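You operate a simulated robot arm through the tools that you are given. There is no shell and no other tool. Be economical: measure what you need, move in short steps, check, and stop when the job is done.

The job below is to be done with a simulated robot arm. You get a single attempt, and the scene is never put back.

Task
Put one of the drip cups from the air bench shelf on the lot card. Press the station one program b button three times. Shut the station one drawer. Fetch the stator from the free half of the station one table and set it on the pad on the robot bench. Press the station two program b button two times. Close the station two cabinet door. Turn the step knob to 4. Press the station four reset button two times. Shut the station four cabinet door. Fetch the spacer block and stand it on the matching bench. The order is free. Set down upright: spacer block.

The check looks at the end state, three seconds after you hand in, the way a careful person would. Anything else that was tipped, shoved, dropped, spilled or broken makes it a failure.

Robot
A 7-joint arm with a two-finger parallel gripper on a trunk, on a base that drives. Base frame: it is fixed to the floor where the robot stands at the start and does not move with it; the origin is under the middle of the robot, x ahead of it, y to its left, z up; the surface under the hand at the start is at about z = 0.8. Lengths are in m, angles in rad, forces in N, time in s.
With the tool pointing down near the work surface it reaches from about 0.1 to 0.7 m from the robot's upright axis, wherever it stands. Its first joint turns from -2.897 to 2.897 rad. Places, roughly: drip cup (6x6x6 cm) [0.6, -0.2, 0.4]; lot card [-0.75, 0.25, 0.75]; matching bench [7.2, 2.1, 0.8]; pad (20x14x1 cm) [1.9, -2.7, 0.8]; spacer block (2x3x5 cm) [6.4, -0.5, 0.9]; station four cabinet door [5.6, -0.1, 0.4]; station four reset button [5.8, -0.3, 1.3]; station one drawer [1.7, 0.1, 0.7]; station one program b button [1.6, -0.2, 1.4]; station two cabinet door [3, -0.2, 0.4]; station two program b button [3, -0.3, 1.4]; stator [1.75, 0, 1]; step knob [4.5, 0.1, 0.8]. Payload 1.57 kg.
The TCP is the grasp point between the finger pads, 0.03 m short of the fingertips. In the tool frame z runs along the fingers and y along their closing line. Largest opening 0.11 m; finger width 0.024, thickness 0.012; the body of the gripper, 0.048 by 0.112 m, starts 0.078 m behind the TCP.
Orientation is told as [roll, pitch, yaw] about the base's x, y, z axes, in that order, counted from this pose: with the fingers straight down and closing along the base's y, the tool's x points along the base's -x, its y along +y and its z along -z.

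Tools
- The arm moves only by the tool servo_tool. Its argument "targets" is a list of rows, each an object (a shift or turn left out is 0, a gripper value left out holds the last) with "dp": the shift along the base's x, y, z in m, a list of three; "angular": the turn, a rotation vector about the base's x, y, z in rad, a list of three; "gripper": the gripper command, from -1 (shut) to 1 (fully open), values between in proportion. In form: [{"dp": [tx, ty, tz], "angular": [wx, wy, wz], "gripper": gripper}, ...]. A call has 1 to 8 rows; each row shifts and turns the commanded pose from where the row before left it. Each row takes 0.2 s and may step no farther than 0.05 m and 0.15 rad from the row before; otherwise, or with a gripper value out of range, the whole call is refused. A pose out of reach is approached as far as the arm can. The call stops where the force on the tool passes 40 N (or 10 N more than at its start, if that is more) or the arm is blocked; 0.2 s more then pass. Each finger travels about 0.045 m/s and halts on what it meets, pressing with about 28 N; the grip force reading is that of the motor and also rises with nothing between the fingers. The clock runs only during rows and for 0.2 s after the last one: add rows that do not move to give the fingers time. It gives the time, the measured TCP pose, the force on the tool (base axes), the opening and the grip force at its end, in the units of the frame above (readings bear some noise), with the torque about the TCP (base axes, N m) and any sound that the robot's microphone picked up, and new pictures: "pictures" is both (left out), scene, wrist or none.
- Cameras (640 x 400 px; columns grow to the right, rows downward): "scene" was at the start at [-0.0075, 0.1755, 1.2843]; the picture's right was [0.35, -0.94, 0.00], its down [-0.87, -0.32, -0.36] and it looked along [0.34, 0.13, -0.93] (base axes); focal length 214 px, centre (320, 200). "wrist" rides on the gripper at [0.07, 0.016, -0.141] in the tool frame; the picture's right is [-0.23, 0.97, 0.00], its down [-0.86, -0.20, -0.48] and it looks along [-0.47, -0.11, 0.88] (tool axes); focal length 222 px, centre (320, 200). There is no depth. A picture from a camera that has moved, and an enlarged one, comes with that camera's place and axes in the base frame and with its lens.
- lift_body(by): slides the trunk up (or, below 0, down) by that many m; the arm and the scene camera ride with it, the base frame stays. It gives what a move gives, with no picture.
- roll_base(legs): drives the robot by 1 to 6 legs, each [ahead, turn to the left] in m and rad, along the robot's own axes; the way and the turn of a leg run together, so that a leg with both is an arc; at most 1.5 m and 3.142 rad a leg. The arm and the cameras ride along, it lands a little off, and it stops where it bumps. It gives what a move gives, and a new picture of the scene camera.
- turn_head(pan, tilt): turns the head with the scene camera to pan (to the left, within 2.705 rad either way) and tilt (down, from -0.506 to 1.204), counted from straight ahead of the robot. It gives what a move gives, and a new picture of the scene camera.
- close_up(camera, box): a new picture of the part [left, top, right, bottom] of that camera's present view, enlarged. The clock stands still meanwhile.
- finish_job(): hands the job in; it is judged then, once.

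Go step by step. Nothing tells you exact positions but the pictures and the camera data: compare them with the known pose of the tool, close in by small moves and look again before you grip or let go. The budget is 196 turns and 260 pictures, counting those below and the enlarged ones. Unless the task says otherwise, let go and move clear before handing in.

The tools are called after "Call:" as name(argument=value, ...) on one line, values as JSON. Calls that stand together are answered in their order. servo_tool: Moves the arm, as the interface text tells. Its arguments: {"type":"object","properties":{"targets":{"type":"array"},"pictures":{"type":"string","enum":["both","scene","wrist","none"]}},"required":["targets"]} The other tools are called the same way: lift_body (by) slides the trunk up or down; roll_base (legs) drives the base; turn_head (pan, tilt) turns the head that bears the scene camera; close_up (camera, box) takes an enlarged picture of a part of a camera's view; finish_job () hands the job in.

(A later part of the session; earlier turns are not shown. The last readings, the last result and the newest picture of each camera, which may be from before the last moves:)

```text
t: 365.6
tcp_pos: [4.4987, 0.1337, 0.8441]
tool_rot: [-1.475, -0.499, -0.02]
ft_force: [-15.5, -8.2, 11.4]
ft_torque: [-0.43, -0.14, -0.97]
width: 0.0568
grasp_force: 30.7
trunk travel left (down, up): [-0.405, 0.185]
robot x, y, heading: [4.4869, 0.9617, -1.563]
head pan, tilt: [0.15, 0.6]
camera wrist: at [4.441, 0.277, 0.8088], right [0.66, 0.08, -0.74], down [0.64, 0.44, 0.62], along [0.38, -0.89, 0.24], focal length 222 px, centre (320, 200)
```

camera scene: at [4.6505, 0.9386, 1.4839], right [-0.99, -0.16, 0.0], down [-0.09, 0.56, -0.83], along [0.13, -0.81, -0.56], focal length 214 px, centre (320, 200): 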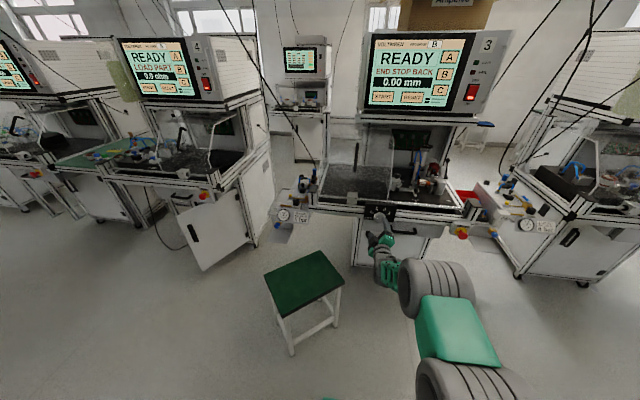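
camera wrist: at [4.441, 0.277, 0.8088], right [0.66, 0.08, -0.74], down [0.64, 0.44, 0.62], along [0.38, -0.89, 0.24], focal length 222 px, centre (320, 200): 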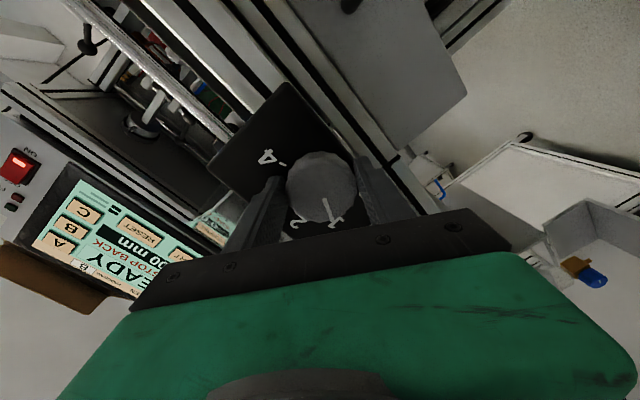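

Gripped. I rotate clockwise in steps and listen for detents.

Call:
servo_tool(targets=[{"dp": [-0.0015, 0.001, 0.001], "angular": [0, -0.1, 0]}, {"angular": [0, -0.12, 0]}, {"angular": [0, -0.12, 0]}, {"angular": [0, -0.12, 0]}, {"angular": [0, -0.12, 0]}, {"angular": [0, -0.12, 0]}], pictures="wrist")

```text
t: 367.0
tcp_pos: [4.4998, 0.1331, 0.8416]
tool_rot: [-1.436, -1.203, -0.044]
ft_force: [-14.6, -35.2, 10.5]
ft_torque: [-0.56, -0.08, -0.87]
width: 0.0564
grasp_force: 45.2
trunk travel left (down, up): [-0.405, 0.185]
robot x, y, heading: [4.482, 0.9659, -1.554]
head pan, tilt: [0.15, 0.6]
camera wrist: at [4.4777, 0.2772, 0.7783], right [0.99, 0.09, -0.14], down [0.08, 0.44, 0.89], along [0.14, -0.89, 0.43], focal length 222 px, centre (320, 200)
```

wrist: 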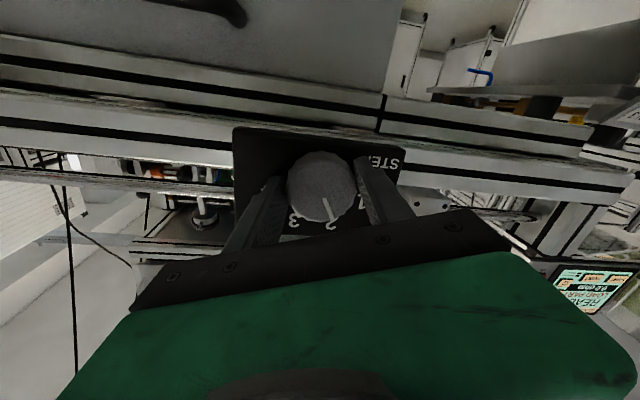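

Pointer moved to 2 after 0.70 rad, so the steps are 40°. Another 80° to go.

Call:
servo_tool(targets=[{"dp": [0, -0.002, 0], "angular": [0, -0.12, 0]}, {"angular": [0, -0.12, 0]}, {"angular": [0, -0.12, 0]}, {"angular": [0, -0.12, 0]}, {"angular": [0, -0.12, 0]}, {"angular": [0, -0.12, 0]}], pictures="wrist")

```text
t: 368.4
tcp_pos: [4.5023, 0.1338, 0.8404]
tool_rot: [1.614, -1.219, -3.086]
ft_force: [-3.0, -18.3, 9.2]
ft_torque: [0.14, -0.06, -0.14]
width: 0.0564
grasp_force: 45.6
trunk travel left (down, up): [-0.405, 0.185]
robot x, y, heading: [4.4842, 0.9649, -1.551]
head pan, tilt: [0.15, 0.6]
camera wrist: at [4.527, 0.2776, 0.7794], right [0.83, 0.09, 0.55], down [-0.53, 0.44, 0.73], along [-0.18, -0.89, 0.41], focal length 222 px, centre (320, 200)
```

wrist: 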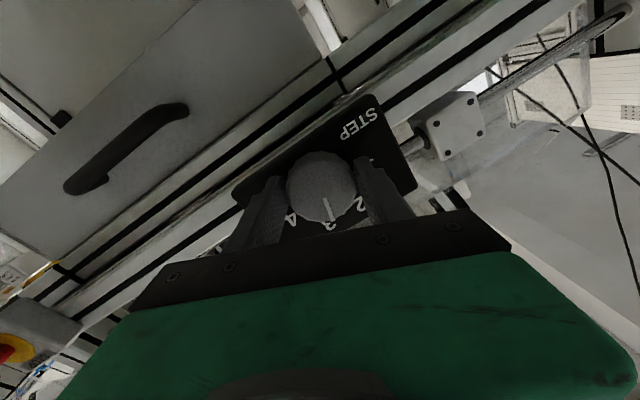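

At 3 now. I turn the last 40°.

Call:
servo_tool(targets=[{"dp": [0, -0.001, 0], "angular": [0, -0.12, 0]}, {"angular": [0, -0.12, 0]}, {"angular": [0, -0.12, 0]}, {"angular": [0, -0.12, 0]}, {"angular": [0, -0.12, 0]}, {"angular": [0, -0.1, 0]}], pictures="none")

Call:
close_up(camera="wrist", box=[220, 100, 440, 260])

```text
t: 369.8
tcp_pos: [4.5044, 0.133, 0.8413]
tool_rot: [1.655, -0.521, -3.118]
ft_force: [24.3, -4.3, 8.9]
ft_torque: [0.98, 0.08, 0.54]
width: 0.0564
grasp_force: 45.0
trunk travel left (down, up): [-0.405, 0.185]
robot x, y, heading: [4.4843, 0.962, -1.551]
head pan, tilt: [0.15, 0.6]
```

```text
2.50 times, centred on (330, 180) of wrist
camera zoom: at [4.5631, 0.2777, 0.8109], right [0.28, 0.09, 0.96], down [-0.87, 0.44, 0.22], along [-0.4, -0.89, 0.2], focal length 555 px, centre (295, 250)
```

zoom: 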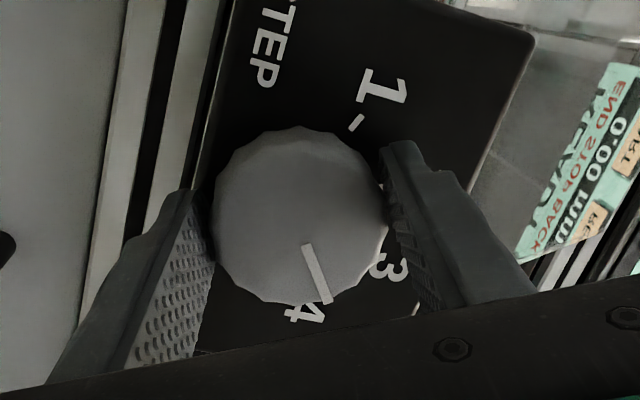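

The pointer is at 4. I release, back off and verify.

Call:
servo_tool(targets=[{"gripper": 0.2}, {"gripper": 0.6}, {}, {"dp": [0, 0.02, 0]}, {"dp": [0, 0.04, 0]}, {"dp": [0, 0.04, 0]}, {"dp": [0, 0.04, 0]}], pictures="none")

Call:
close_up(camera="wrist", box=[220, 80, 440, 240])

```text
t: 371.4
tcp_pos: [4.4999, 0.273, 0.8417]
tool_rot: [1.656, -0.519, -3.122]
ft_force: [0.0, 0.3, -0.7]
ft_torque: [-0.04, 0.03, 0.0]
width: 0.0882
grasp_force: 0.1
trunk travel left (down, up): [-0.405, 0.185]
robot x, y, heading: [4.4828, 0.9629, -1.559]
head pan, tilt: [0.15, 0.6]
```

```text
2.50 times, centred on (330, 160) of wrist
camera zoom: at [4.56, 0.4165, 0.8122], right [0.28, 0.09, 0.95], down [-0.87, 0.44, 0.22], along [-0.4, -0.89, 0.2], focal length 555 px, centre (295, 300)
```

zoom: 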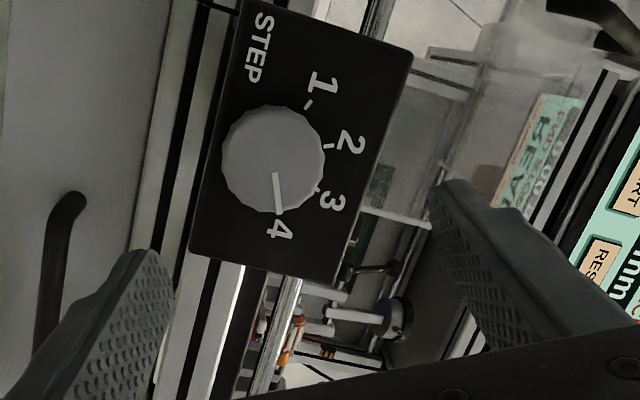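

The knob is at 4. I rotate the gripper back upright, close it, and drive on to station four.

Call:
servo_tool(targets=[{"dp": [0, 0.02, 0.02], "angular": [0, 0.135, 0], "gripper": -1}, {"dp": [0, 0.02, 0.02], "angular": [0, 0.135, 0]}, {"dp": [0, 0, 0.02], "angular": [0, 0.135, 0]}, {"angular": [0, 0.135, 0]}, {"angular": [0, 0.135, 0]}, {"angular": [0, 0.135, 0]}, {"angular": [0, 0.135, 0]}, {"angular": [0, 0.1, 0]}], pictures="none")

Call:
roll_base(legs=[[-0.12, 0], [0, 1.56], [1.3, 0]])

Call:
turn_head(pan=-1.5, tilt=0.4)

```text
t: 373.2
tcp_pos: [4.5, 0.3126, 0.9013]
tool_rot: [0.267, -1.555, -1.744]
ft_force: [0.4, -0.1, 0.0]
ft_torque: [0.0, 0.0, 0.01]
width: 0.0
grasp_force: 21.2
trunk travel left (down, up): [-0.405, 0.185]
robot x, y, heading: [4.4837, 0.9614, -1.56]
head pan, tilt: [0.15, 0.6]
```

```text
t: 384.4
tcp_pos: [6.4377, 1.115, 0.9006]
tool_rot: [0.383, -1.555, -0.287]
ft_force: [1.0, 0.7, 0.3]
ft_torque: [0.0, 0.0, -0.05]
width: 0.0
grasp_force: 21.2
trunk travel left (down, up): [-0.405, 0.185]
robot x, y, heading: [5.7872, 1.0973, 0.023]
head pan, tilt: [0.15, 0.6]
camera scene: at [5.8127, 1.2663, 1.4839], right [0.17, -0.99, 0.0], down [-0.56, -0.09, -0.83], along [0.81, 0.14, -0.56], focal length 214 px, centre (320, 200)
```

scene: 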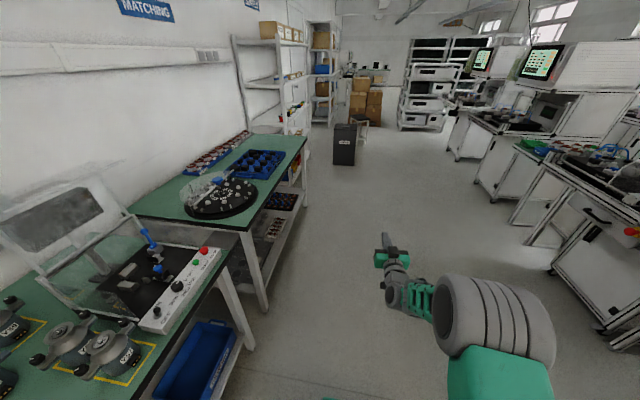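

```text
t: 386.1
tcp_pos: [6.4374, 1.1166, 0.9013]
tool_rot: [0.381, -1.554, -0.288]
ft_force: [0.5, -0.2, 0.3]
ft_torque: [0.02, -0.01, -0.01]
width: 0.0002
grasp_force: 21.5
trunk travel left (down, up): [-0.405, 0.185]
robot x, y, heading: [5.7854, 1.0974, 0.015]
head pan, tilt: [-1.499, 0.4]
camera scene: at [5.7338, 1.1594, 1.5022], right [-1.0, -0.09, 0.0], down [-0.03, 0.39, -0.92], along [0.08, -0.92, -0.39], focal length 214 px, centre (320, 200)
```

scene: 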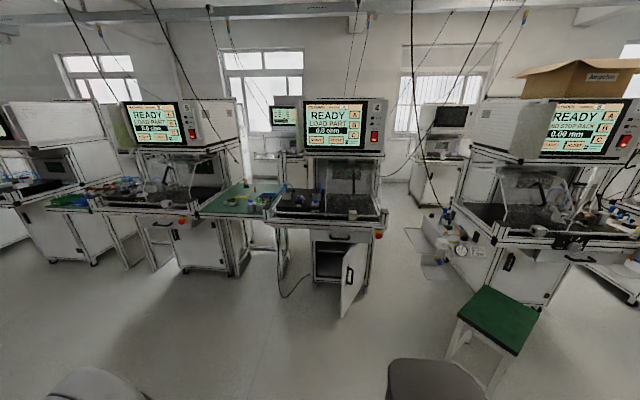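

Station four is ahead with its door open, and a small green side table next to it should hold the spacer block. I zoom in on each.

Call:
close_up(camera="scene", box=[290, 90, 400, 160])

Call:
close_up(camera="scene", box=[260, 190, 420, 330])

Call:
close_up(camera="scene", box=[180, 160, 300, 240])

```text
5.71 times, centred on (345, 125) of scene
camera zoom: at [5.7338, 1.1594, 1.5022], right [-1.0, -0.09, 0.0], down [-0.03, 0.39, -0.92], along [0.08, -0.92, -0.39], focal length 1226 px, centre (177, 629)
```

zoom: 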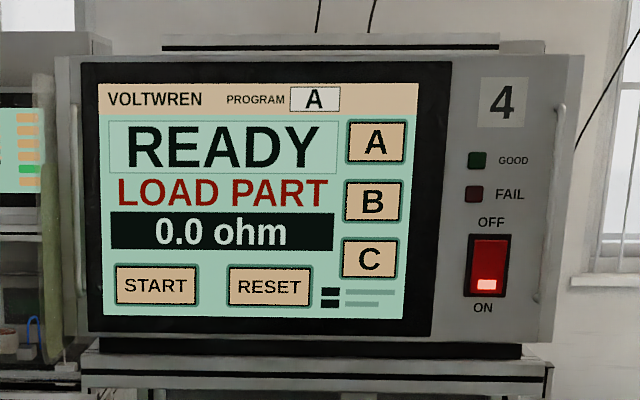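

```text
2.86 times, centred on (340, 260) of scene
camera zoom: at [5.7338, 1.1594, 1.5022], right [-1.0, -0.09, 0.0], down [-0.03, 0.39, -0.92], along [0.08, -0.92, -0.39], focal length 613 px, centre (263, 29)
```

zoom: 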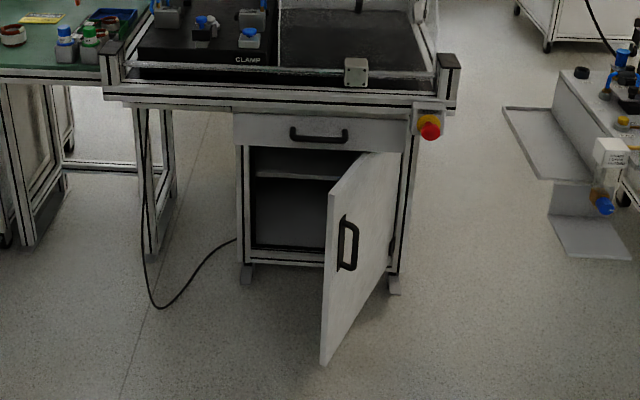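

```text
5.00 times, centred on (240, 200) of scene
camera zoom: at [5.7338, 1.1594, 1.5022], right [-1.0, -0.09, 0.0], down [-0.03, 0.39, -0.92], along [0.08, -0.92, -0.39], focal length 1072 px, centre (720, 200)
```

zoom: 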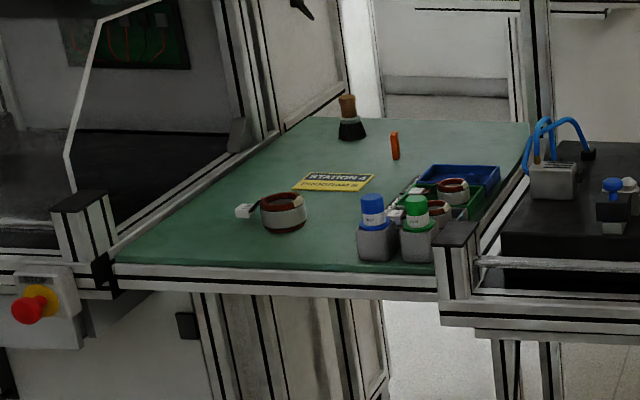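

RESET is at about (5.758, -0.34, 1.309); the door is open 60° with its hinge at (5.47, -0.33); the spacer block is the orange piece at about (6.42, -0.46). I turn to station four and raise the level tool to the RESET height.

Call:
roll_base(legs=[[0, -1.59]])

Call:
lift_body(by=0.18)

Call:
servo_tool(targets=[{"dp": [-0.006, -0.01, 0.035]}, {"dp": [-0.006, -0.01, 0.035]}, {"dp": [-0.006, -0.01, 0.035]}, {"dp": [-0.006, 0, 0.035]}, {"dp": [-0.006, 0, 0.035]}, {"dp": [-0.006, 0, 0.035]}, {"dp": [-0.006, 0, 0.02]}, {}], pictures="wrist")

```text
t: 390.4
tcp_pos: [5.7885, 0.4468, 0.9001]
tool_rot: [0.383, -1.554, -1.888]
ft_force: [0.3, -0.2, 0.4]
ft_torque: [-0.01, 0.02, -0.04]
width: 0.0
grasp_force: 21.6
trunk travel left (down, up): [-0.405, 0.185]
robot x, y, heading: [5.7887, 1.0956, -1.585]
head pan, tilt: [-1.499, 0.4]
camera scene: at [5.851, 1.1506, 1.5022], right [-0.06, 1.0, 0.0], down [0.39, 0.02, -0.92], along [-0.92, -0.05, -0.39], focal length 214 px, centre (320, 200)
```

scene: 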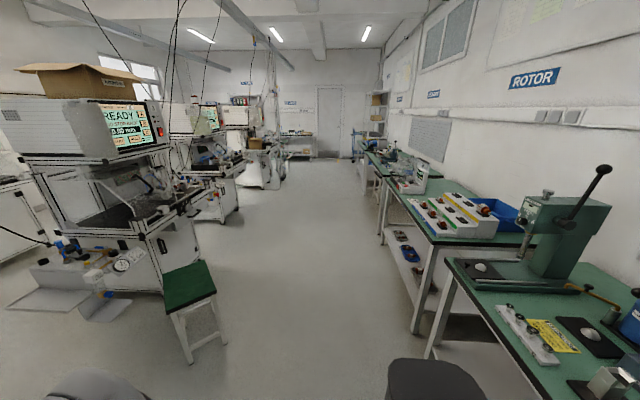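

```text
t: 392.4
tcp_pos: [5.7876, 0.4465, 1.0805]
tool_rot: [0.382, -1.554, -1.885]
ft_force: [-0.2, -0.9, -0.2]
ft_torque: [-0.01, -0.02, 0.02]
width: 0.0
grasp_force: 21.3
trunk travel left (down, up): [-0.585, 0.005]
robot x, y, heading: [5.7887, 1.0965, -1.589]
head pan, tilt: [-1.499, 0.4]
```

```text
t: 394.2
tcp_pos: [5.7475, 0.4151, 1.3119]
tool_rot: [0.382, -1.553, -1.885]
ft_force: [-0.7, -0.2, 0.0]
ft_torque: [-0.02, 0.03, -0.02]
width: 0.0
grasp_force: 21.4
trunk travel left (down, up): [-0.585, 0.005]
robot x, y, heading: [5.7887, 1.0985, -1.581]
head pan, tilt: [-1.499, 0.4]
camera wrist: at [5.7542, 0.5591, 1.2446], right [0.97, 0.06, 0.23], down [-0.24, 0.45, 0.86], along [-0.05, -0.89, 0.45], focal length 222 px, centre (320, 200)
```

wrist: 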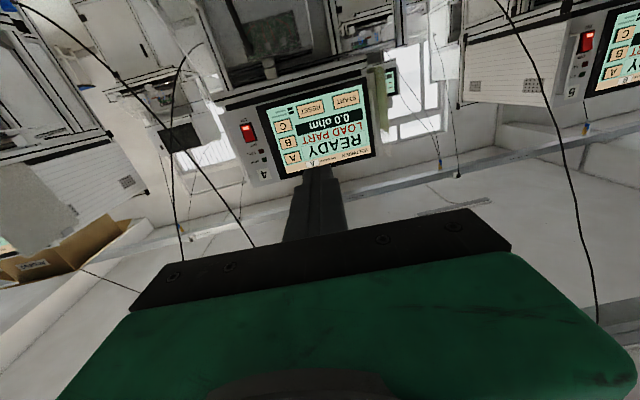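

Call:
roll_base(legs=[[0.45, 0]])

Call:
servo_tool(targets=[{"dp": [0.008, -0.04, 0]}, {"dp": [0.008, -0.04, 0]}, {"dp": [0.006, -0.04, 0]}, {"dp": [0, -0.04, 0]}, {}], pictures="wrist")

```text
t: 396.9
tcp_pos: [5.7331, -0.0287, 1.3106]
tool_rot: [0.376, -1.552, -1.887]
ft_force: [0.2, 0.1, 0.3]
ft_torque: [0.0, -0.01, 0.03]
width: 0.0
grasp_force: 21.5
trunk travel left (down, up): [-0.585, 0.005]
robot x, y, heading: [5.7799, 0.6545, -1.594]
head pan, tilt: [-1.499, 0.4]
camera scene: at [5.844, 0.7062, 1.6822], right [-0.05, 1.0, 0.0], down [0.39, 0.02, -0.92], along [-0.92, -0.05, -0.39], focal length 214 px, centre (320, 200)
```

scene: 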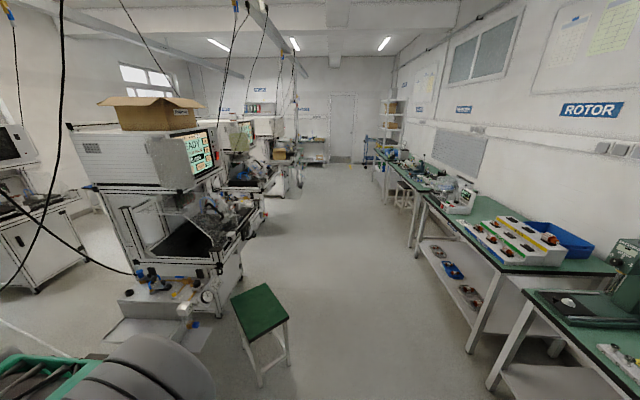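

```text
t: 398.1
tcp_pos: [5.7556, -0.187, 1.3132]
tool_rot: [0.383, -1.554, -1.893]
ft_force: [0.1, 0.0, -0.7]
ft_torque: [-0.02, 0.01, 0.0]
width: 0.0001
grasp_force: 21.2
trunk travel left (down, up): [-0.585, 0.005]
robot x, y, heading: [5.7779, 0.6528, -1.591]
head pan, tilt: [-1.499, 0.4]
camera wrist: at [5.7631, -0.0432, 1.246], right [0.97, 0.05, 0.23], down [-0.23, 0.45, 0.86], along [-0.06, -0.89, 0.45], focal length 222 px, centre (320, 200)
```

wrist: 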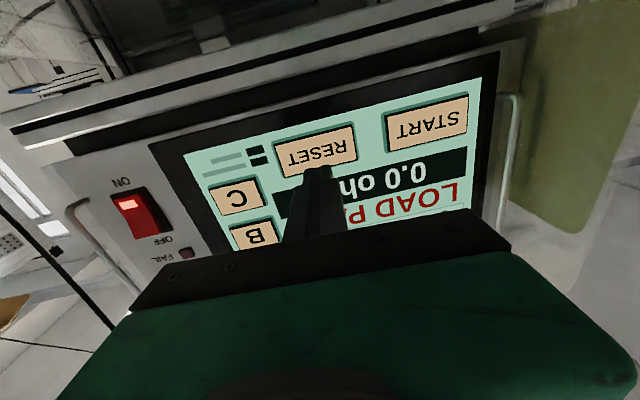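

Aligned with RESET (panel at y≈-0.30). I creep forward.

Call:
servo_tool(targets=[{"dp": [0.002, -0.025, 0]}, {"dp": [0, -0.025, 0]}, {"dp": [0, -0.01, 0]}, {}], pictures="wrist")

```text
t: 399.1
tcp_pos: [5.7599, -0.2473, 1.3106]
tool_rot: [0.39, -1.553, -1.903]
ft_force: [-0.1, -0.4, -0.4]
ft_torque: [0.01, 0.0, 0.02]
width: 0.0002
grasp_force: 20.9
trunk travel left (down, up): [-0.585, 0.005]
robot x, y, heading: [5.7834, 0.655, -1.592]
head pan, tilt: [-1.499, 0.4]
camera wrist: at [5.7674, -0.1041, 1.2441], right [0.97, 0.05, 0.23], down [-0.23, 0.45, 0.86], along [-0.06, -0.89, 0.45], focal length 222 px, centre (320, 200)
```

wrist: 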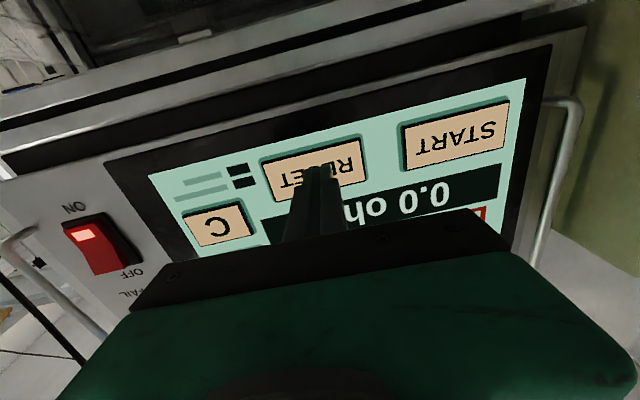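

Call:
servo_tool(targets=[{"dp": [0, -0.01, 0]}, {"dp": [0, -0.008, 0]}, {}], pictures="none")

Call:
servo_tool(targets=[{"dp": [0, -0.006, 0]}, {"dp": [0, -0.005, 0]}], pictures="wrist")

```text
t: 399.9
tcp_pos: [5.7584, -0.2656, 1.3115]
tool_rot: [0.38, -1.555, -1.89]
ft_force: [-0.2, 0.3, 0.9]
ft_torque: [-0.01, -0.01, 0.01]
width: 0.0002
grasp_force: 21.3
trunk travel left (down, up): [-0.585, 0.005]
robot x, y, heading: [5.7845, 0.6536, -1.591]
head pan, tilt: [-1.499, 0.4]
```

```text
t: 400.5
tcp_pos: [5.7574, -0.2772, 1.3122]
tool_rot: [0.379, -1.553, -1.889]
ft_force: [0.0, 1.9, -0.6]
ft_torque: [0.0, 0.02, 0.02]
width: 0.0
grasp_force: 21.0
trunk travel left (down, up): [-0.585, 0.005]
robot x, y, heading: [5.7756, 0.6533, -1.59]
head pan, tilt: [-1.499, 0.4]
heard: click
camera wrist: at [5.7662, -0.1334, 1.2445], right [0.97, 0.05, 0.23], down [-0.23, 0.45, 0.86], along [-0.06, -0.89, 0.45], focal length 222 px, centre (320, 200)
```

wrist: 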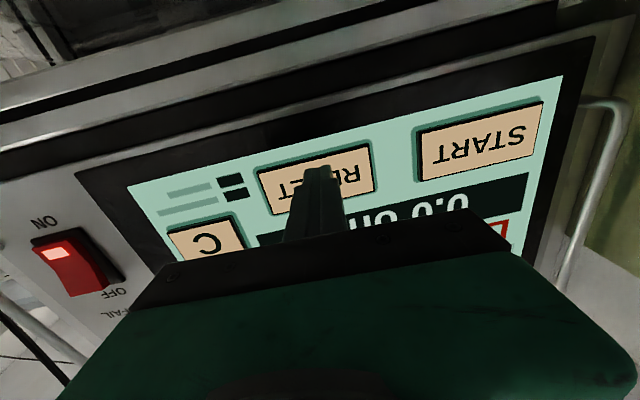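

First click. I release and press once more.

Call:
servo_tool(targets=[{"dp": [0, 0.012, 0]}, {"dp": [0, 0.012, 0]}, {}], pictures="none")

Call:
servo_tool(targets=[{"dp": [0, -0.012, 0]}, {"dp": [0, -0.013, 0]}], pictures="none")

```text
t: 401.3
tcp_pos: [5.7577, -0.2537, 1.3112]
tool_rot: [0.382, -1.553, -1.892]
ft_force: [0.7, 0.3, -0.3]
ft_torque: [0.02, -0.01, 0.0]
width: 0.0
grasp_force: 21.8
trunk travel left (down, up): [-0.585, 0.005]
robot x, y, heading: [5.7844, 0.6522, -1.596]
head pan, tilt: [-1.499, 0.4]
```

```text
t: 401.9
tcp_pos: [5.7577, -0.2787, 1.3101]
tool_rot: [0.369, -1.553, -1.879]
ft_force: [-0.9, 2.4, -1.6]
ft_torque: [0.0, 0.0, -0.04]
width: 0.0
grasp_force: 21.6
trunk travel left (down, up): [-0.585, 0.005]
robot x, y, heading: [5.7789, 0.6509, -1.594]
head pan, tilt: [-1.499, 0.4]
heard: click
```

Second click: RESET done. Now the door: back off, lower, and line up at x≈5.62, z≈0.545.

Call:
servo_tool(targets=[{"dp": [0, 0.03, 0]}, {"dp": [0, 0.045, 0]}, {"dp": [0, 0.045, 0]}, {"dp": [0, 0.045, 0]}, {"dp": [0, 0.035, 0]}], pictures="none")

Call:
roll_base(legs=[[-0.38, 0]])

Call:
lift_body(by=-0.4)

Call:
lift_body(by=-0.18)

Call:
turn_head(pan=0.2, tilt=0.4)

Call:
servo_tool(targets=[{"dp": [-0.025, 0, -0.035]}, {"dp": [-0.025, 0, -0.035]}, {"dp": [-0.025, 0, -0.035]}, {"dp": [-0.025, 0, -0.035]}, {"dp": [-0.025, 0, -0.035]}, {"dp": [-0.015, 0, -0.015]}, {}], pictures="both")

```text
t: 403.1
tcp_pos: [5.759, -0.0776, 1.3114]
tool_rot: [0.385, -1.551, -1.897]
ft_force: [-0.5, 1.5, 0.1]
ft_torque: [-0.02, 0.03, 0.01]
width: 0.0
grasp_force: 22.0
trunk travel left (down, up): [-0.585, 0.005]
robot x, y, heading: [5.7825, 0.6516, -1.593]
head pan, tilt: [-1.499, 0.4]
```

```text
t: 405.6
tcp_pos: [5.7653, 0.3121, 1.3112]
tool_rot: [0.385, -1.554, -1.903]
ft_force: [0.4, 0.2, -0.7]
ft_torque: [-0.03, -0.01, 0.02]
width: 0.0
grasp_force: 21.2
trunk travel left (down, up): [-0.585, 0.005]
robot x, y, heading: [5.7899, 1.0465, -1.594]
head pan, tilt: [-1.499, 0.4]
camera scene: at [5.8529, 1.0976, 1.6821], right [-0.05, 1.0, 0.0], down [0.39, 0.02, -0.92], along [-0.92, -0.04, -0.39], focal length 214 px, centre (320, 200)
```

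scene: 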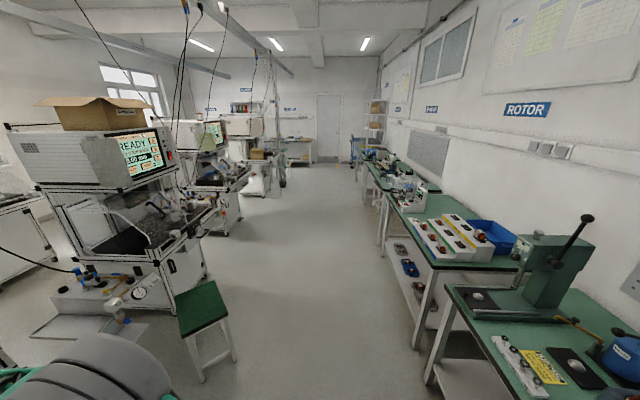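

```text
t: 409.4
tcp_pos: [5.7651, 0.3109, 0.9118]
tool_rot: [0.382, -1.554, -1.896]
ft_force: [0.0, 0.4, 0.5]
ft_torque: [0.03, 0.0, -0.01]
width: 0.0
grasp_force: 21.2
trunk travel left (down, up): [-0.185, 0.405]
robot x, y, heading: [5.7869, 1.0445, -1.596]
head pan, tilt: [-1.499, 0.4]
```

```text
t: 411.4
tcp_pos: [5.7647, 0.3115, 0.7312]
tool_rot: [0.384, -1.554, -1.898]
ft_force: [0.3, 0.4, 0.1]
ft_torque: [0.02, 0.01, -0.01]
width: 0.0
grasp_force: 21.7
trunk travel left (down, up): [-0.005, 0.585]
robot x, y, heading: [5.7886, 1.0466, -1.594]
head pan, tilt: [-1.499, 0.4]
```

```text
t: 413.1
tcp_pos: [5.7656, 0.3121, 0.7309]
tool_rot: [0.381, -1.554, -1.896]
ft_force: [-0.3, -0.4, 0.4]
ft_torque: [0.01, -0.01, -0.03]
width: 0.0
grasp_force: 20.9
trunk travel left (down, up): [-0.005, 0.585]
robot x, y, heading: [5.7931, 1.0454, -1.596]
head pan, tilt: [0.201, 0.4]
camera scene: at [5.9616, 1.0102, 1.1022], right [-0.98, -0.18, 0.0], down [-0.07, 0.38, -0.92], along [0.16, -0.91, -0.39], focal length 214 px, centre (320, 200)
```

scene: 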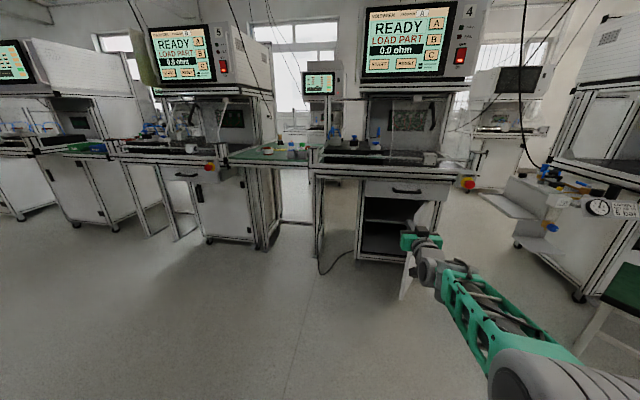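

```text
t: 414.7
tcp_pos: [5.6245, 0.3116, 0.5412]
tool_rot: [0.394, -1.555, -1.907]
ft_force: [0.1, 0.8, -0.1]
ft_torque: [0.01, 0.0, -0.01]
width: 0.0
grasp_force: 21.4
trunk travel left (down, up): [-0.005, 0.585]
robot x, y, heading: [5.7896, 1.0456, -1.597]
head pan, tilt: [0.201, 0.4]
camera scene: at [5.9617, 1.0102, 1.1022], right [-0.98, -0.18, 0.0], down [-0.07, 0.38, -0.92], along [0.16, -0.91, -0.39], focal length 214 px, centre (320, 200)
camera wrist: at [5.6338, 0.4565, 0.4745], right [0.97, 0.05, 0.23], down [-0.23, 0.45, 0.86], along [-0.06, -0.89, 0.45], focal length 222 px, centre (320, 200)
```

scene: 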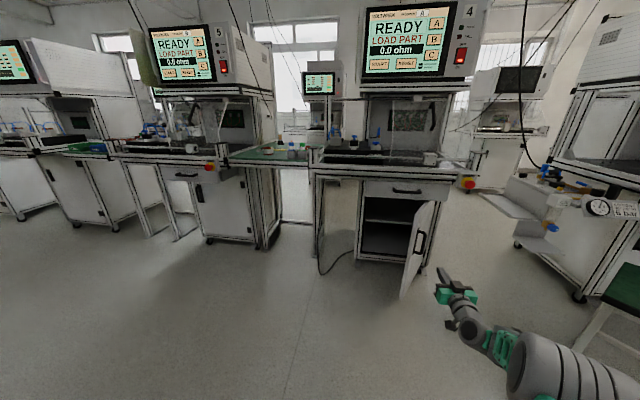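
wrist: 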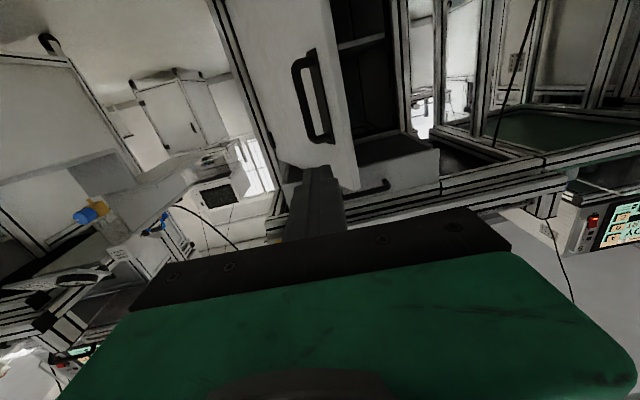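

Aligned. I drive 0.2 closer (still short of the door) and then push with the arm.

Call:
roll_base(legs=[[0.2, 0]])

Call:
servo_tool(targets=[{"dp": [0, -0.015, 0]}, {"dp": [0, -0.015, 0]}, {"dp": [0, -0.015, 0]}, {"dp": [0, -0.015, 0]}, {"dp": [0, -0.015, 0]}, {"dp": [0, -0.015, 0]}, {"dp": [0, -0.015, 0]}, {"dp": [0, -0.015, 0]}], pictures="both")

```text
t: 416.3
tcp_pos: [5.6189, 0.1098, 0.5403]
tool_rot: [0.383, -1.554, -1.901]
ft_force: [0.1, -0.3, -0.6]
ft_torque: [-0.03, 0.02, -0.04]
width: 0.0
grasp_force: 21.1
trunk travel left (down, up): [-0.005, 0.585]
robot x, y, heading: [5.7828, 0.8394, -1.598]
head pan, tilt: [0.201, 0.4]
camera scene: at [5.9564, 0.8064, 1.1022], right [-0.98, -0.17, 0.0], down [-0.07, 0.38, -0.92], along [0.16, -0.91, -0.39], focal length 214 px, centre (320, 200)
```

scene: 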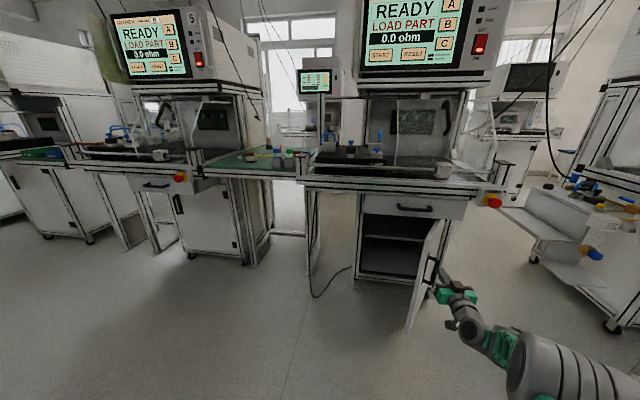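

```text
t: 416.9
tcp_pos: [5.6236, 0.0888, 0.5382]
tool_rot: [0.597, -1.546, -2.102]
ft_force: [0.0, 0.0, 0.1]
ft_torque: [0.03, 0.0, -0.03]
width: 0.0
grasp_force: 21.2
trunk travel left (down, up): [-0.005, 0.585]
robot x, y, heading: [5.7796, 0.8441, -1.593]
head pan, tilt: [0.201, 0.4]
stopped in row 2: the force on the tool passed its limit at 64 N (the readings are from after the stop); the commanded pose is now the measured one
camera scene: at [5.9566, 0.8071, 1.1021], right [-0.98, -0.17, 0.0], down [-0.07, 0.38, -0.92], along [0.16, -0.91, -0.39], focal length 214 px, centre (320, 200)
camera wrist: at [5.6318, 0.2343, 0.4724], right [0.97, 0.06, 0.24], down [-0.24, 0.45, 0.86], along [-0.06, -0.89, 0.45], focal length 222 px, centre (320, 200)
```

scene: 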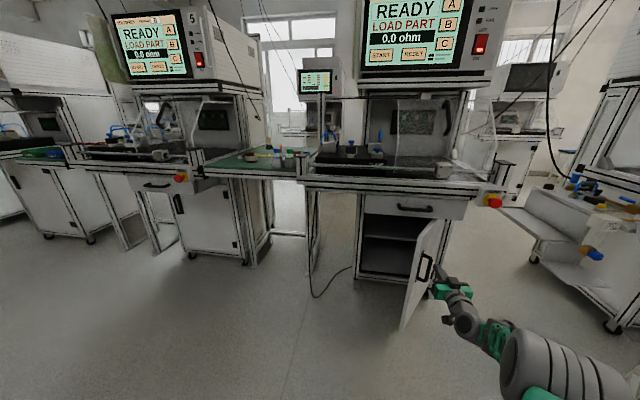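
wrist: 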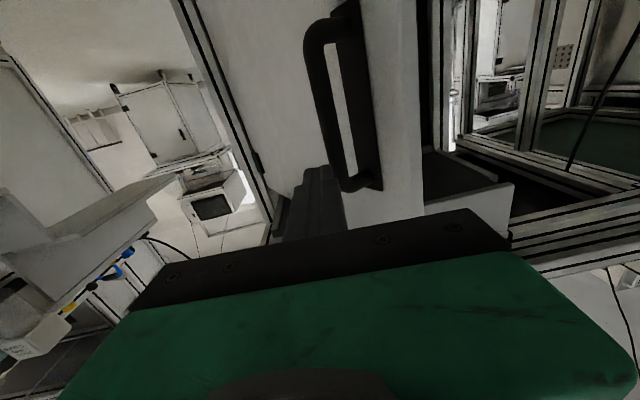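

My finger met the door handle. Since the door stands at 60°, I'll go left of the handle and sweep mainly in +x instead.

Call:
servo_tool(targets=[{"dp": [-0.02, 0.02, 0]}, {"dp": [-0.04, 0, 0]}, {"dp": [0, -0.03, 0]}, {"dp": [0, -0.03, 0]}, {"dp": [0, -0.03, 0]}, {}], pictures="wrist")

```text
t: 418.2
tcp_pos: [5.5627, 0.0193, 0.5398]
tool_rot: [0.607, -1.544, -2.114]
ft_force: [0.5, 0.6, -0.5]
ft_torque: [0.0, 0.03, 0.0]
width: 0.0
grasp_force: 21.3
trunk travel left (down, up): [-0.005, 0.585]
robot x, y, heading: [5.7828, 0.8412, -1.6]
head pan, tilt: [0.201, 0.4]
camera wrist: at [5.5711, 0.1637, 0.4733], right [0.97, 0.06, 0.24], down [-0.24, 0.45, 0.86], along [-0.06, -0.89, 0.45], focal length 222 px, centre (320, 200)
```

wrist: 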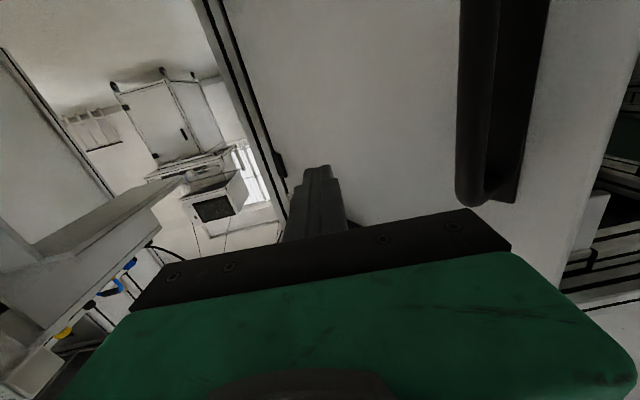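

Call:
servo_tool(targets=[{"dp": [-0.003, -0.02, 0]}, {"dp": [0, -0.02, 0]}, {"dp": [0, -0.02, 0]}, {"dp": [0, -0.02, 0]}, {"dp": [0, -0.02, 0]}, {"dp": [0, -0.015, 0]}, {}], pictures="both")

```text
t: 419.9
tcp_pos: [5.5595, -0.0948, 0.5374]
tool_rot: [0.62, -1.543, -2.125]
ft_force: [-0.2, -0.4, -0.5]
ft_torque: [0.02, -0.01, 0.0]
width: 0.0
grasp_force: 21.4
trunk travel left (down, up): [-0.005, 0.585]
robot x, y, heading: [5.7823, 0.8433, -1.591]
head pan, tilt: [0.201, 0.4]
camera scene: at [5.9565, 0.8069, 1.1022], right [-0.98, -0.17, 0.0], down [-0.07, 0.38, -0.92], along [0.16, -0.91, -0.39], focal length 214 px, centre (320, 200)
camera wrist: at [5.5678, 0.049, 0.4724], right [0.97, 0.06, 0.24], down [-0.24, 0.45, 0.86], along [-0.06, -0.89, 0.45], focal length 222 px, centre (320, 200)
```

scene: 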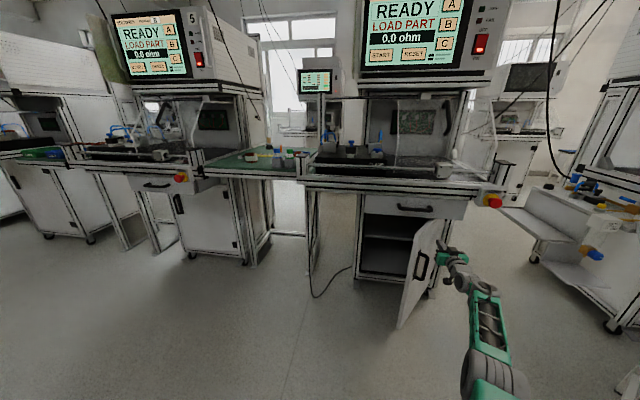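
wrist: 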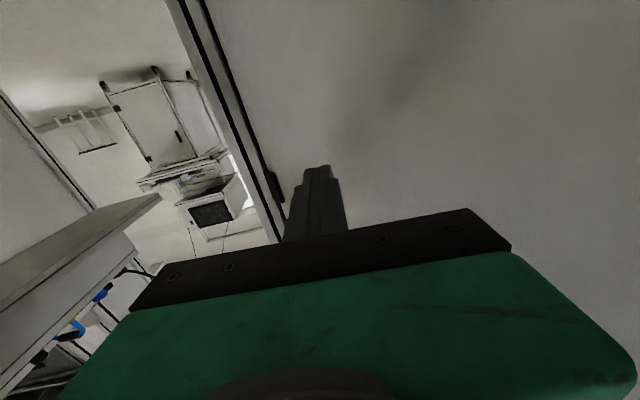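

Now inside the handle, next to the door face. I sweep diagonally to +x, -y.

Call:
servo_tool(targets=[{"dp": [0.012, -0.004, 0]}, {"dp": [0.012, -0.004, 0]}, {"dp": [0.012, -0.004, 0]}, {"dp": [0.012, -0.004, 0]}, {"dp": [0.012, -0.004, 0]}, {"dp": [0.012, -0.004, 0]}, {"dp": [0.012, -0.004, 0]}], pictures="both")

```text
t: 421.4
tcp_pos: [5.6453, -0.1241, 0.5369]
tool_rot: [0.599, -1.546, -2.103]
ft_force: [0.4, 0.1, -0.9]
ft_torque: [0.0, -0.01, 0.04]
width: 0.0
grasp_force: 21.6
trunk travel left (down, up): [-0.005, 0.585]
robot x, y, heading: [5.7838, 0.8411, -1.601]
head pan, tilt: [0.201, 0.4]
camera scene: at [5.9564, 0.8069, 1.1022], right [-0.98, -0.17, 0.0], down [-0.07, 0.38, -0.92], along [0.16, -0.91, -0.39], focal length 214 px, centre (320, 200)
camera wrist: at [5.6533, 0.0204, 0.4715], right [0.97, 0.06, 0.24], down [-0.24, 0.44, 0.86], along [-0.06, -0.89, 0.45], focal length 222 px, centre (320, 200)
```

scene: 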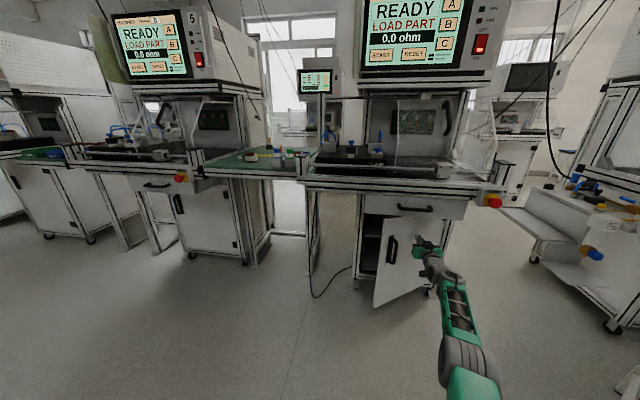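
wrist: 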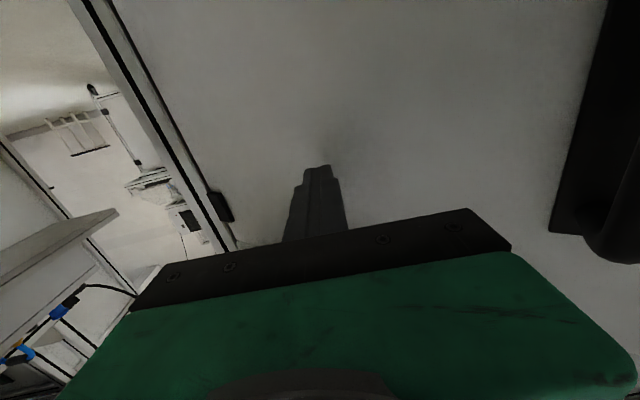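

The door is now at about 35°. I draw back, bring the base 0.2 closer and push straight.

Call:
servo_tool(targets=[{"dp": [0.005, 0.045, 0]}, {"dp": [0.005, 0.045, 0]}, {"dp": [0, 0.045, 0]}, {"dp": [0, 0.045, 0]}, {"dp": [0, 0.03, 0]}], pictures="none")

Call:
roll_base(legs=[[0.2, 0]])

Call:
servo_tool(targets=[{"dp": [0, -0.015, 0]}, {"dp": [0, -0.015, 0]}, {"dp": [0, -0.015, 0]}, {"dp": [0, -0.015, 0]}, {"dp": [0, -0.015, 0]}, {"dp": [0, -0.015, 0]}, {"dp": [0, -0.015, 0]}, {"dp": [0, -0.015, 0]}], pictures="both")

```text
t: 422.6
tcp_pos: [5.6563, 0.0857, 0.5376]
tool_rot: [0.604, -1.543, -2.106]
ft_force: [0.3, 0.4, -0.2]
ft_torque: [-0.01, -0.03, 0.01]
width: 0.0001
grasp_force: 21.2
trunk travel left (down, up): [-0.005, 0.585]
robot x, y, heading: [5.7827, 0.8435, -1.593]
head pan, tilt: [0.201, 0.4]
```

```text
t: 424.2
tcp_pos: [5.6455, -0.1158, 0.5381]
tool_rot: [0.611, -1.545, -2.121]
ft_force: [-0.5, 0.2, -0.7]
ft_torque: [0.01, 0.01, 0.0]
width: 0.0001
grasp_force: 21.0
trunk travel left (down, up): [-0.005, 0.585]
robot x, y, heading: [5.7753, 0.6411, -1.602]
head pan, tilt: [0.201, 0.4]
camera scene: at [5.9507, 0.6047, 1.1022], right [-0.99, -0.17, 0.0], down [-0.07, 0.38, -0.92], along [0.16, -0.91, -0.39], focal length 214 px, centre (320, 200)
```

scene: 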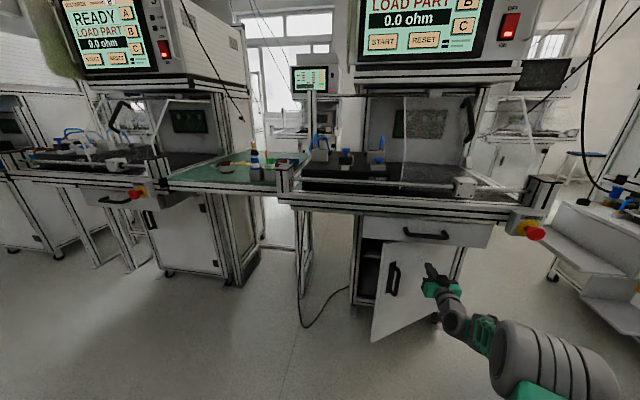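

```text
t: 426.1
tcp_pos: [5.6451, -0.2343, 0.5388]
tool_rot: [0.62, -1.548, -2.132]
ft_force: [0.6, -0.1, 0.7]
ft_torque: [0.0, 0.03, 0.01]
width: 0.0003
grasp_force: 22.1
trunk travel left (down, up): [-0.005, 0.585]
robot x, y, heading: [5.7771, 0.6359, -1.602]
head pan, tilt: [0.201, 0.4]
camera scene: at [5.9507, 0.6048, 1.1022], right [-0.99, -0.17, 0.0], down [-0.07, 0.38, -0.92], along [0.16, -0.91, -0.39], focal length 214 px, centre (320, 200)
camera wrist: at [5.6544, -0.0905, 0.4726], right [0.97, 0.05, 0.24], down [-0.24, 0.45, 0.86], along [-0.06, -0.89, 0.45], focal length 222 px, centre (320, 200)
```

scene: 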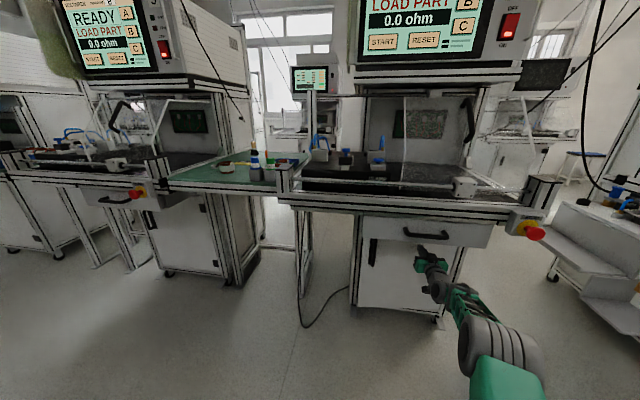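
wrist: 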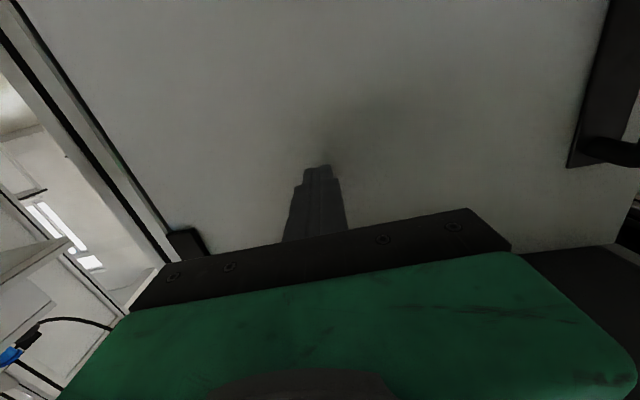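

Nearly shut. I push on to the stop.

Call:
servo_tool(targets=[{"dp": [0, -0.012, 0]}, {"dp": [0, -0.012, 0]}, {"dp": [0, -0.01, 0]}, {"dp": [0, -0.01, 0]}, {"dp": [0, -0.01, 0]}, {"dp": [0, -0.01, 0]}, {"dp": [0, -0.01, 0]}], pictures="wrist")

```text
t: 426.9
tcp_pos: [5.6452, -0.268, 0.5375]
tool_rot: [0.646, -1.543, -2.156]
ft_force: [3.8, 27.5, 4.1]
ft_torque: [-0.42, 0.07, -0.14]
width: 0.0
grasp_force: 21.0
trunk travel left (down, up): [-0.005, 0.585]
robot x, y, heading: [5.7784, 0.6371, -1.601]
head pan, tilt: [0.201, 0.4]
stopped in row 4: the force on the tool passed its limit at 61 N (the readings are from after the stop); the commanded pose is now the measured one
camera wrist: at [5.6537, -0.1238, 0.4722], right [0.97, 0.06, 0.24], down [-0.24, 0.45, 0.86], along [-0.06, -0.89, 0.45], focal length 222 px, centre (320, 200)
```

wrist: 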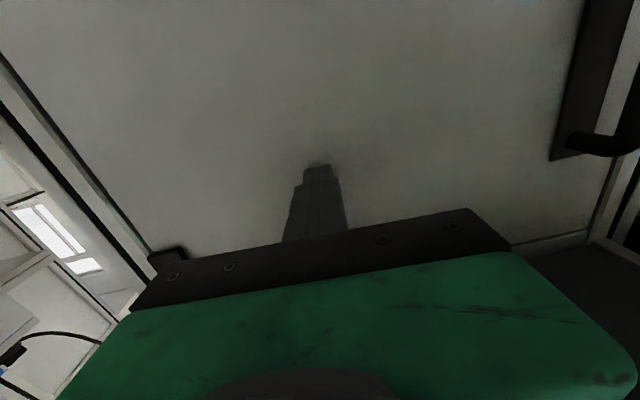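

Call:
servo_tool(targets=[{"dp": [0, 0.03, 0]}, {"dp": [0, 0.045, 0]}, {"dp": [0, 0.045, 0]}], pictures="none")

Call:
roll_base(legs=[[-0.45, 0]])

Call:
close_up(camera="scene", box=[290, 160, 490, 300])

```text
t: 427.7
tcp_pos: [5.646, -0.1515, 0.5371]
tool_rot: [0.612, -1.542, -2.121]
ft_force: [0.1, -0.3, -2.3]
ft_torque: [-0.04, 0.02, -0.01]
width: 0.0002
grasp_force: 21.1
trunk travel left (down, up): [-0.005, 0.585]
robot x, y, heading: [5.7767, 0.6404, -1.596]
head pan, tilt: [0.201, 0.4]
```

```text
t: 430.5
tcp_pos: [5.662, 0.3019, 0.5355]
tool_rot: [0.593, -1.541, -2.094]
ft_force: [0.1, 0.0, 0.9]
ft_torque: [0.01, 0.0, 0.01]
width: 0.0
grasp_force: 21.0
trunk travel left (down, up): [-0.005, 0.585]
robot x, y, heading: [5.7928, 1.0923, -1.596]
head pan, tilt: [0.201, 0.4]
camera scene: at [5.9639, 1.0598, 1.1022], right [-0.98, -0.17, 0.0], down [-0.07, 0.38, -0.92], along [0.16, -0.91, -0.39], focal length 214 px, centre (320, 200)
```

scene: 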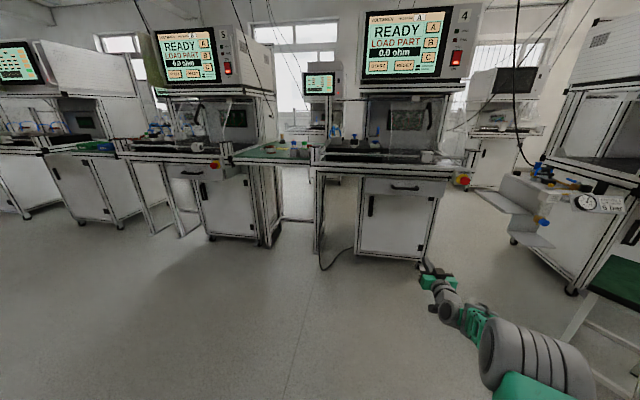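

```text
2.86 times, centred on (390, 230) of scene
camera zoom: at [5.9639, 1.0598, 1.1022], right [-0.98, -0.17, 0.0], down [-0.07, 0.38, -0.92], along [0.16, -0.91, -0.39], focal length 613 px, centre (120, 114)
```

zoom: 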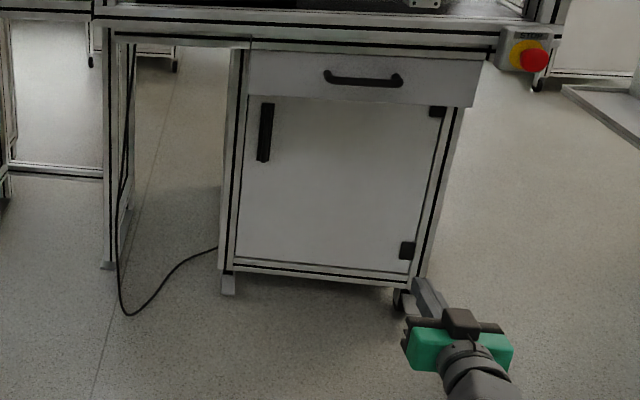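

The station four door is shut. Last item: the orange spacer block at about (6.44, -0.51). I raise the trunk and drive to x≈6.44.

Call:
lift_body(by=0.4)

Call:
roll_base(legs=[[0, 1.6], [0.66, 0], [0, -1.575]])

Call:
turn_head(pan=0.1, tilt=0.5)

Call:
close_up(camera="scene", box=[260, 120, 460, 260])

```text
t: 434.3
tcp_pos: [5.6623, 0.3031, 0.9368]
tool_rot: [0.593, -1.54, -2.097]
ft_force: [-0.3, -0.1, -0.7]
ft_torque: [0.01, 0.01, -0.02]
width: 0.0002
grasp_force: 21.7
trunk travel left (down, up): [-0.405, 0.185]
robot x, y, heading: [5.7927, 1.0915, -1.602]
head pan, tilt: [0.201, 0.4]
```

```text
t: 445.7
tcp_pos: [6.367, 0.3113, 0.9367]
tool_rot: [0.595, -1.541, -2.034]
ft_force: [0.0, -0.2, 0.0]
ft_torque: [0.05, 0.02, -0.03]
width: 0.0
grasp_force: 21.5
trunk travel left (down, up): [-0.405, 0.185]
robot x, y, heading: [6.444, 1.1114, -1.531]
head pan, tilt: [0.201, 0.4]
camera scene: at [6.6185, 1.087, 1.5022], right [-0.97, -0.24, 0.0], down [-0.09, 0.38, -0.92], along [0.22, -0.89, -0.39], focal length 214 px, centre (320, 200)
```

scene: 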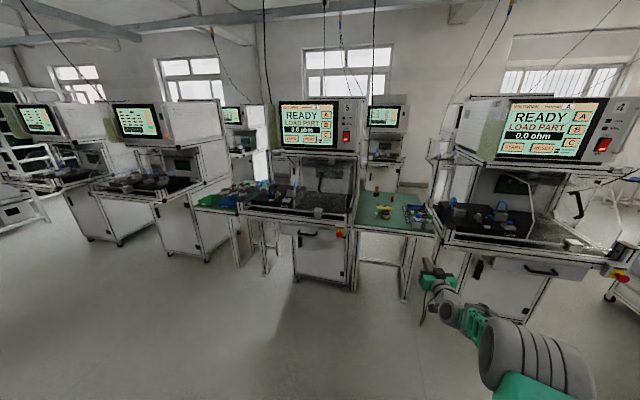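

```text
t: 446.3
tcp_pos: [6.3675, 0.3131, 0.9378]
tool_rot: [0.599, -1.541, -2.037]
ft_force: [0.1, -0.2, -0.1]
ft_torque: [0.0, 0.01, -0.02]
width: 0.0
grasp_force: 21.4
trunk travel left (down, up): [-0.405, 0.185]
robot x, y, heading: [6.4418, 1.1084, -1.534]
head pan, tilt: [0.099, 0.499]
camera scene: at [6.6091, 1.0869, 1.4931], right [-0.99, -0.14, 0.0], down [-0.07, 0.47, -0.88], along [0.12, -0.87, -0.48], focal length 214 px, centre (320, 200)
```

scene: 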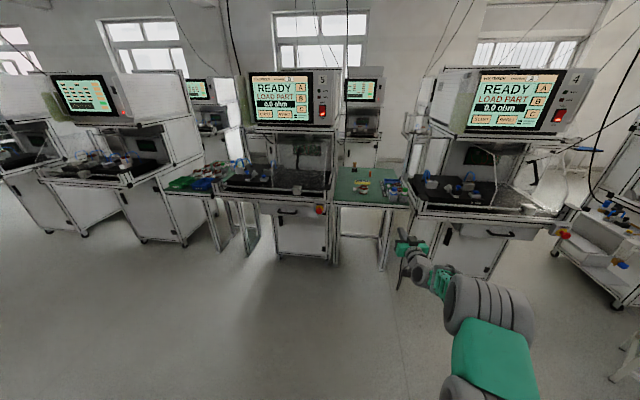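

```text
2.86 times, centred on (360, 190) of scene
camera zoom: at [6.6091, 1.0869, 1.4931], right [-0.99, -0.14, 0.0], down [-0.07, 0.47, -0.88], along [0.12, -0.87, -0.48], focal length 613 px, centre (206, 229)
```

zoom: 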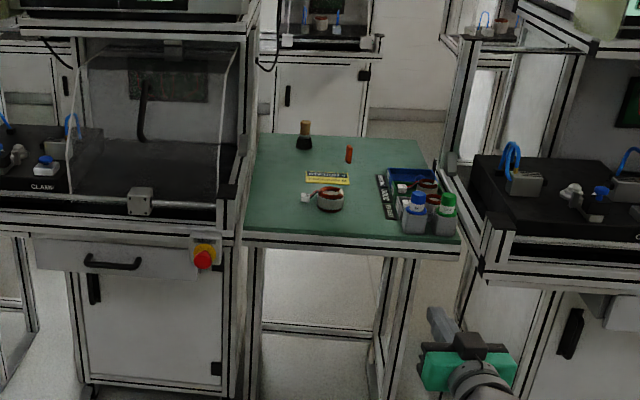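

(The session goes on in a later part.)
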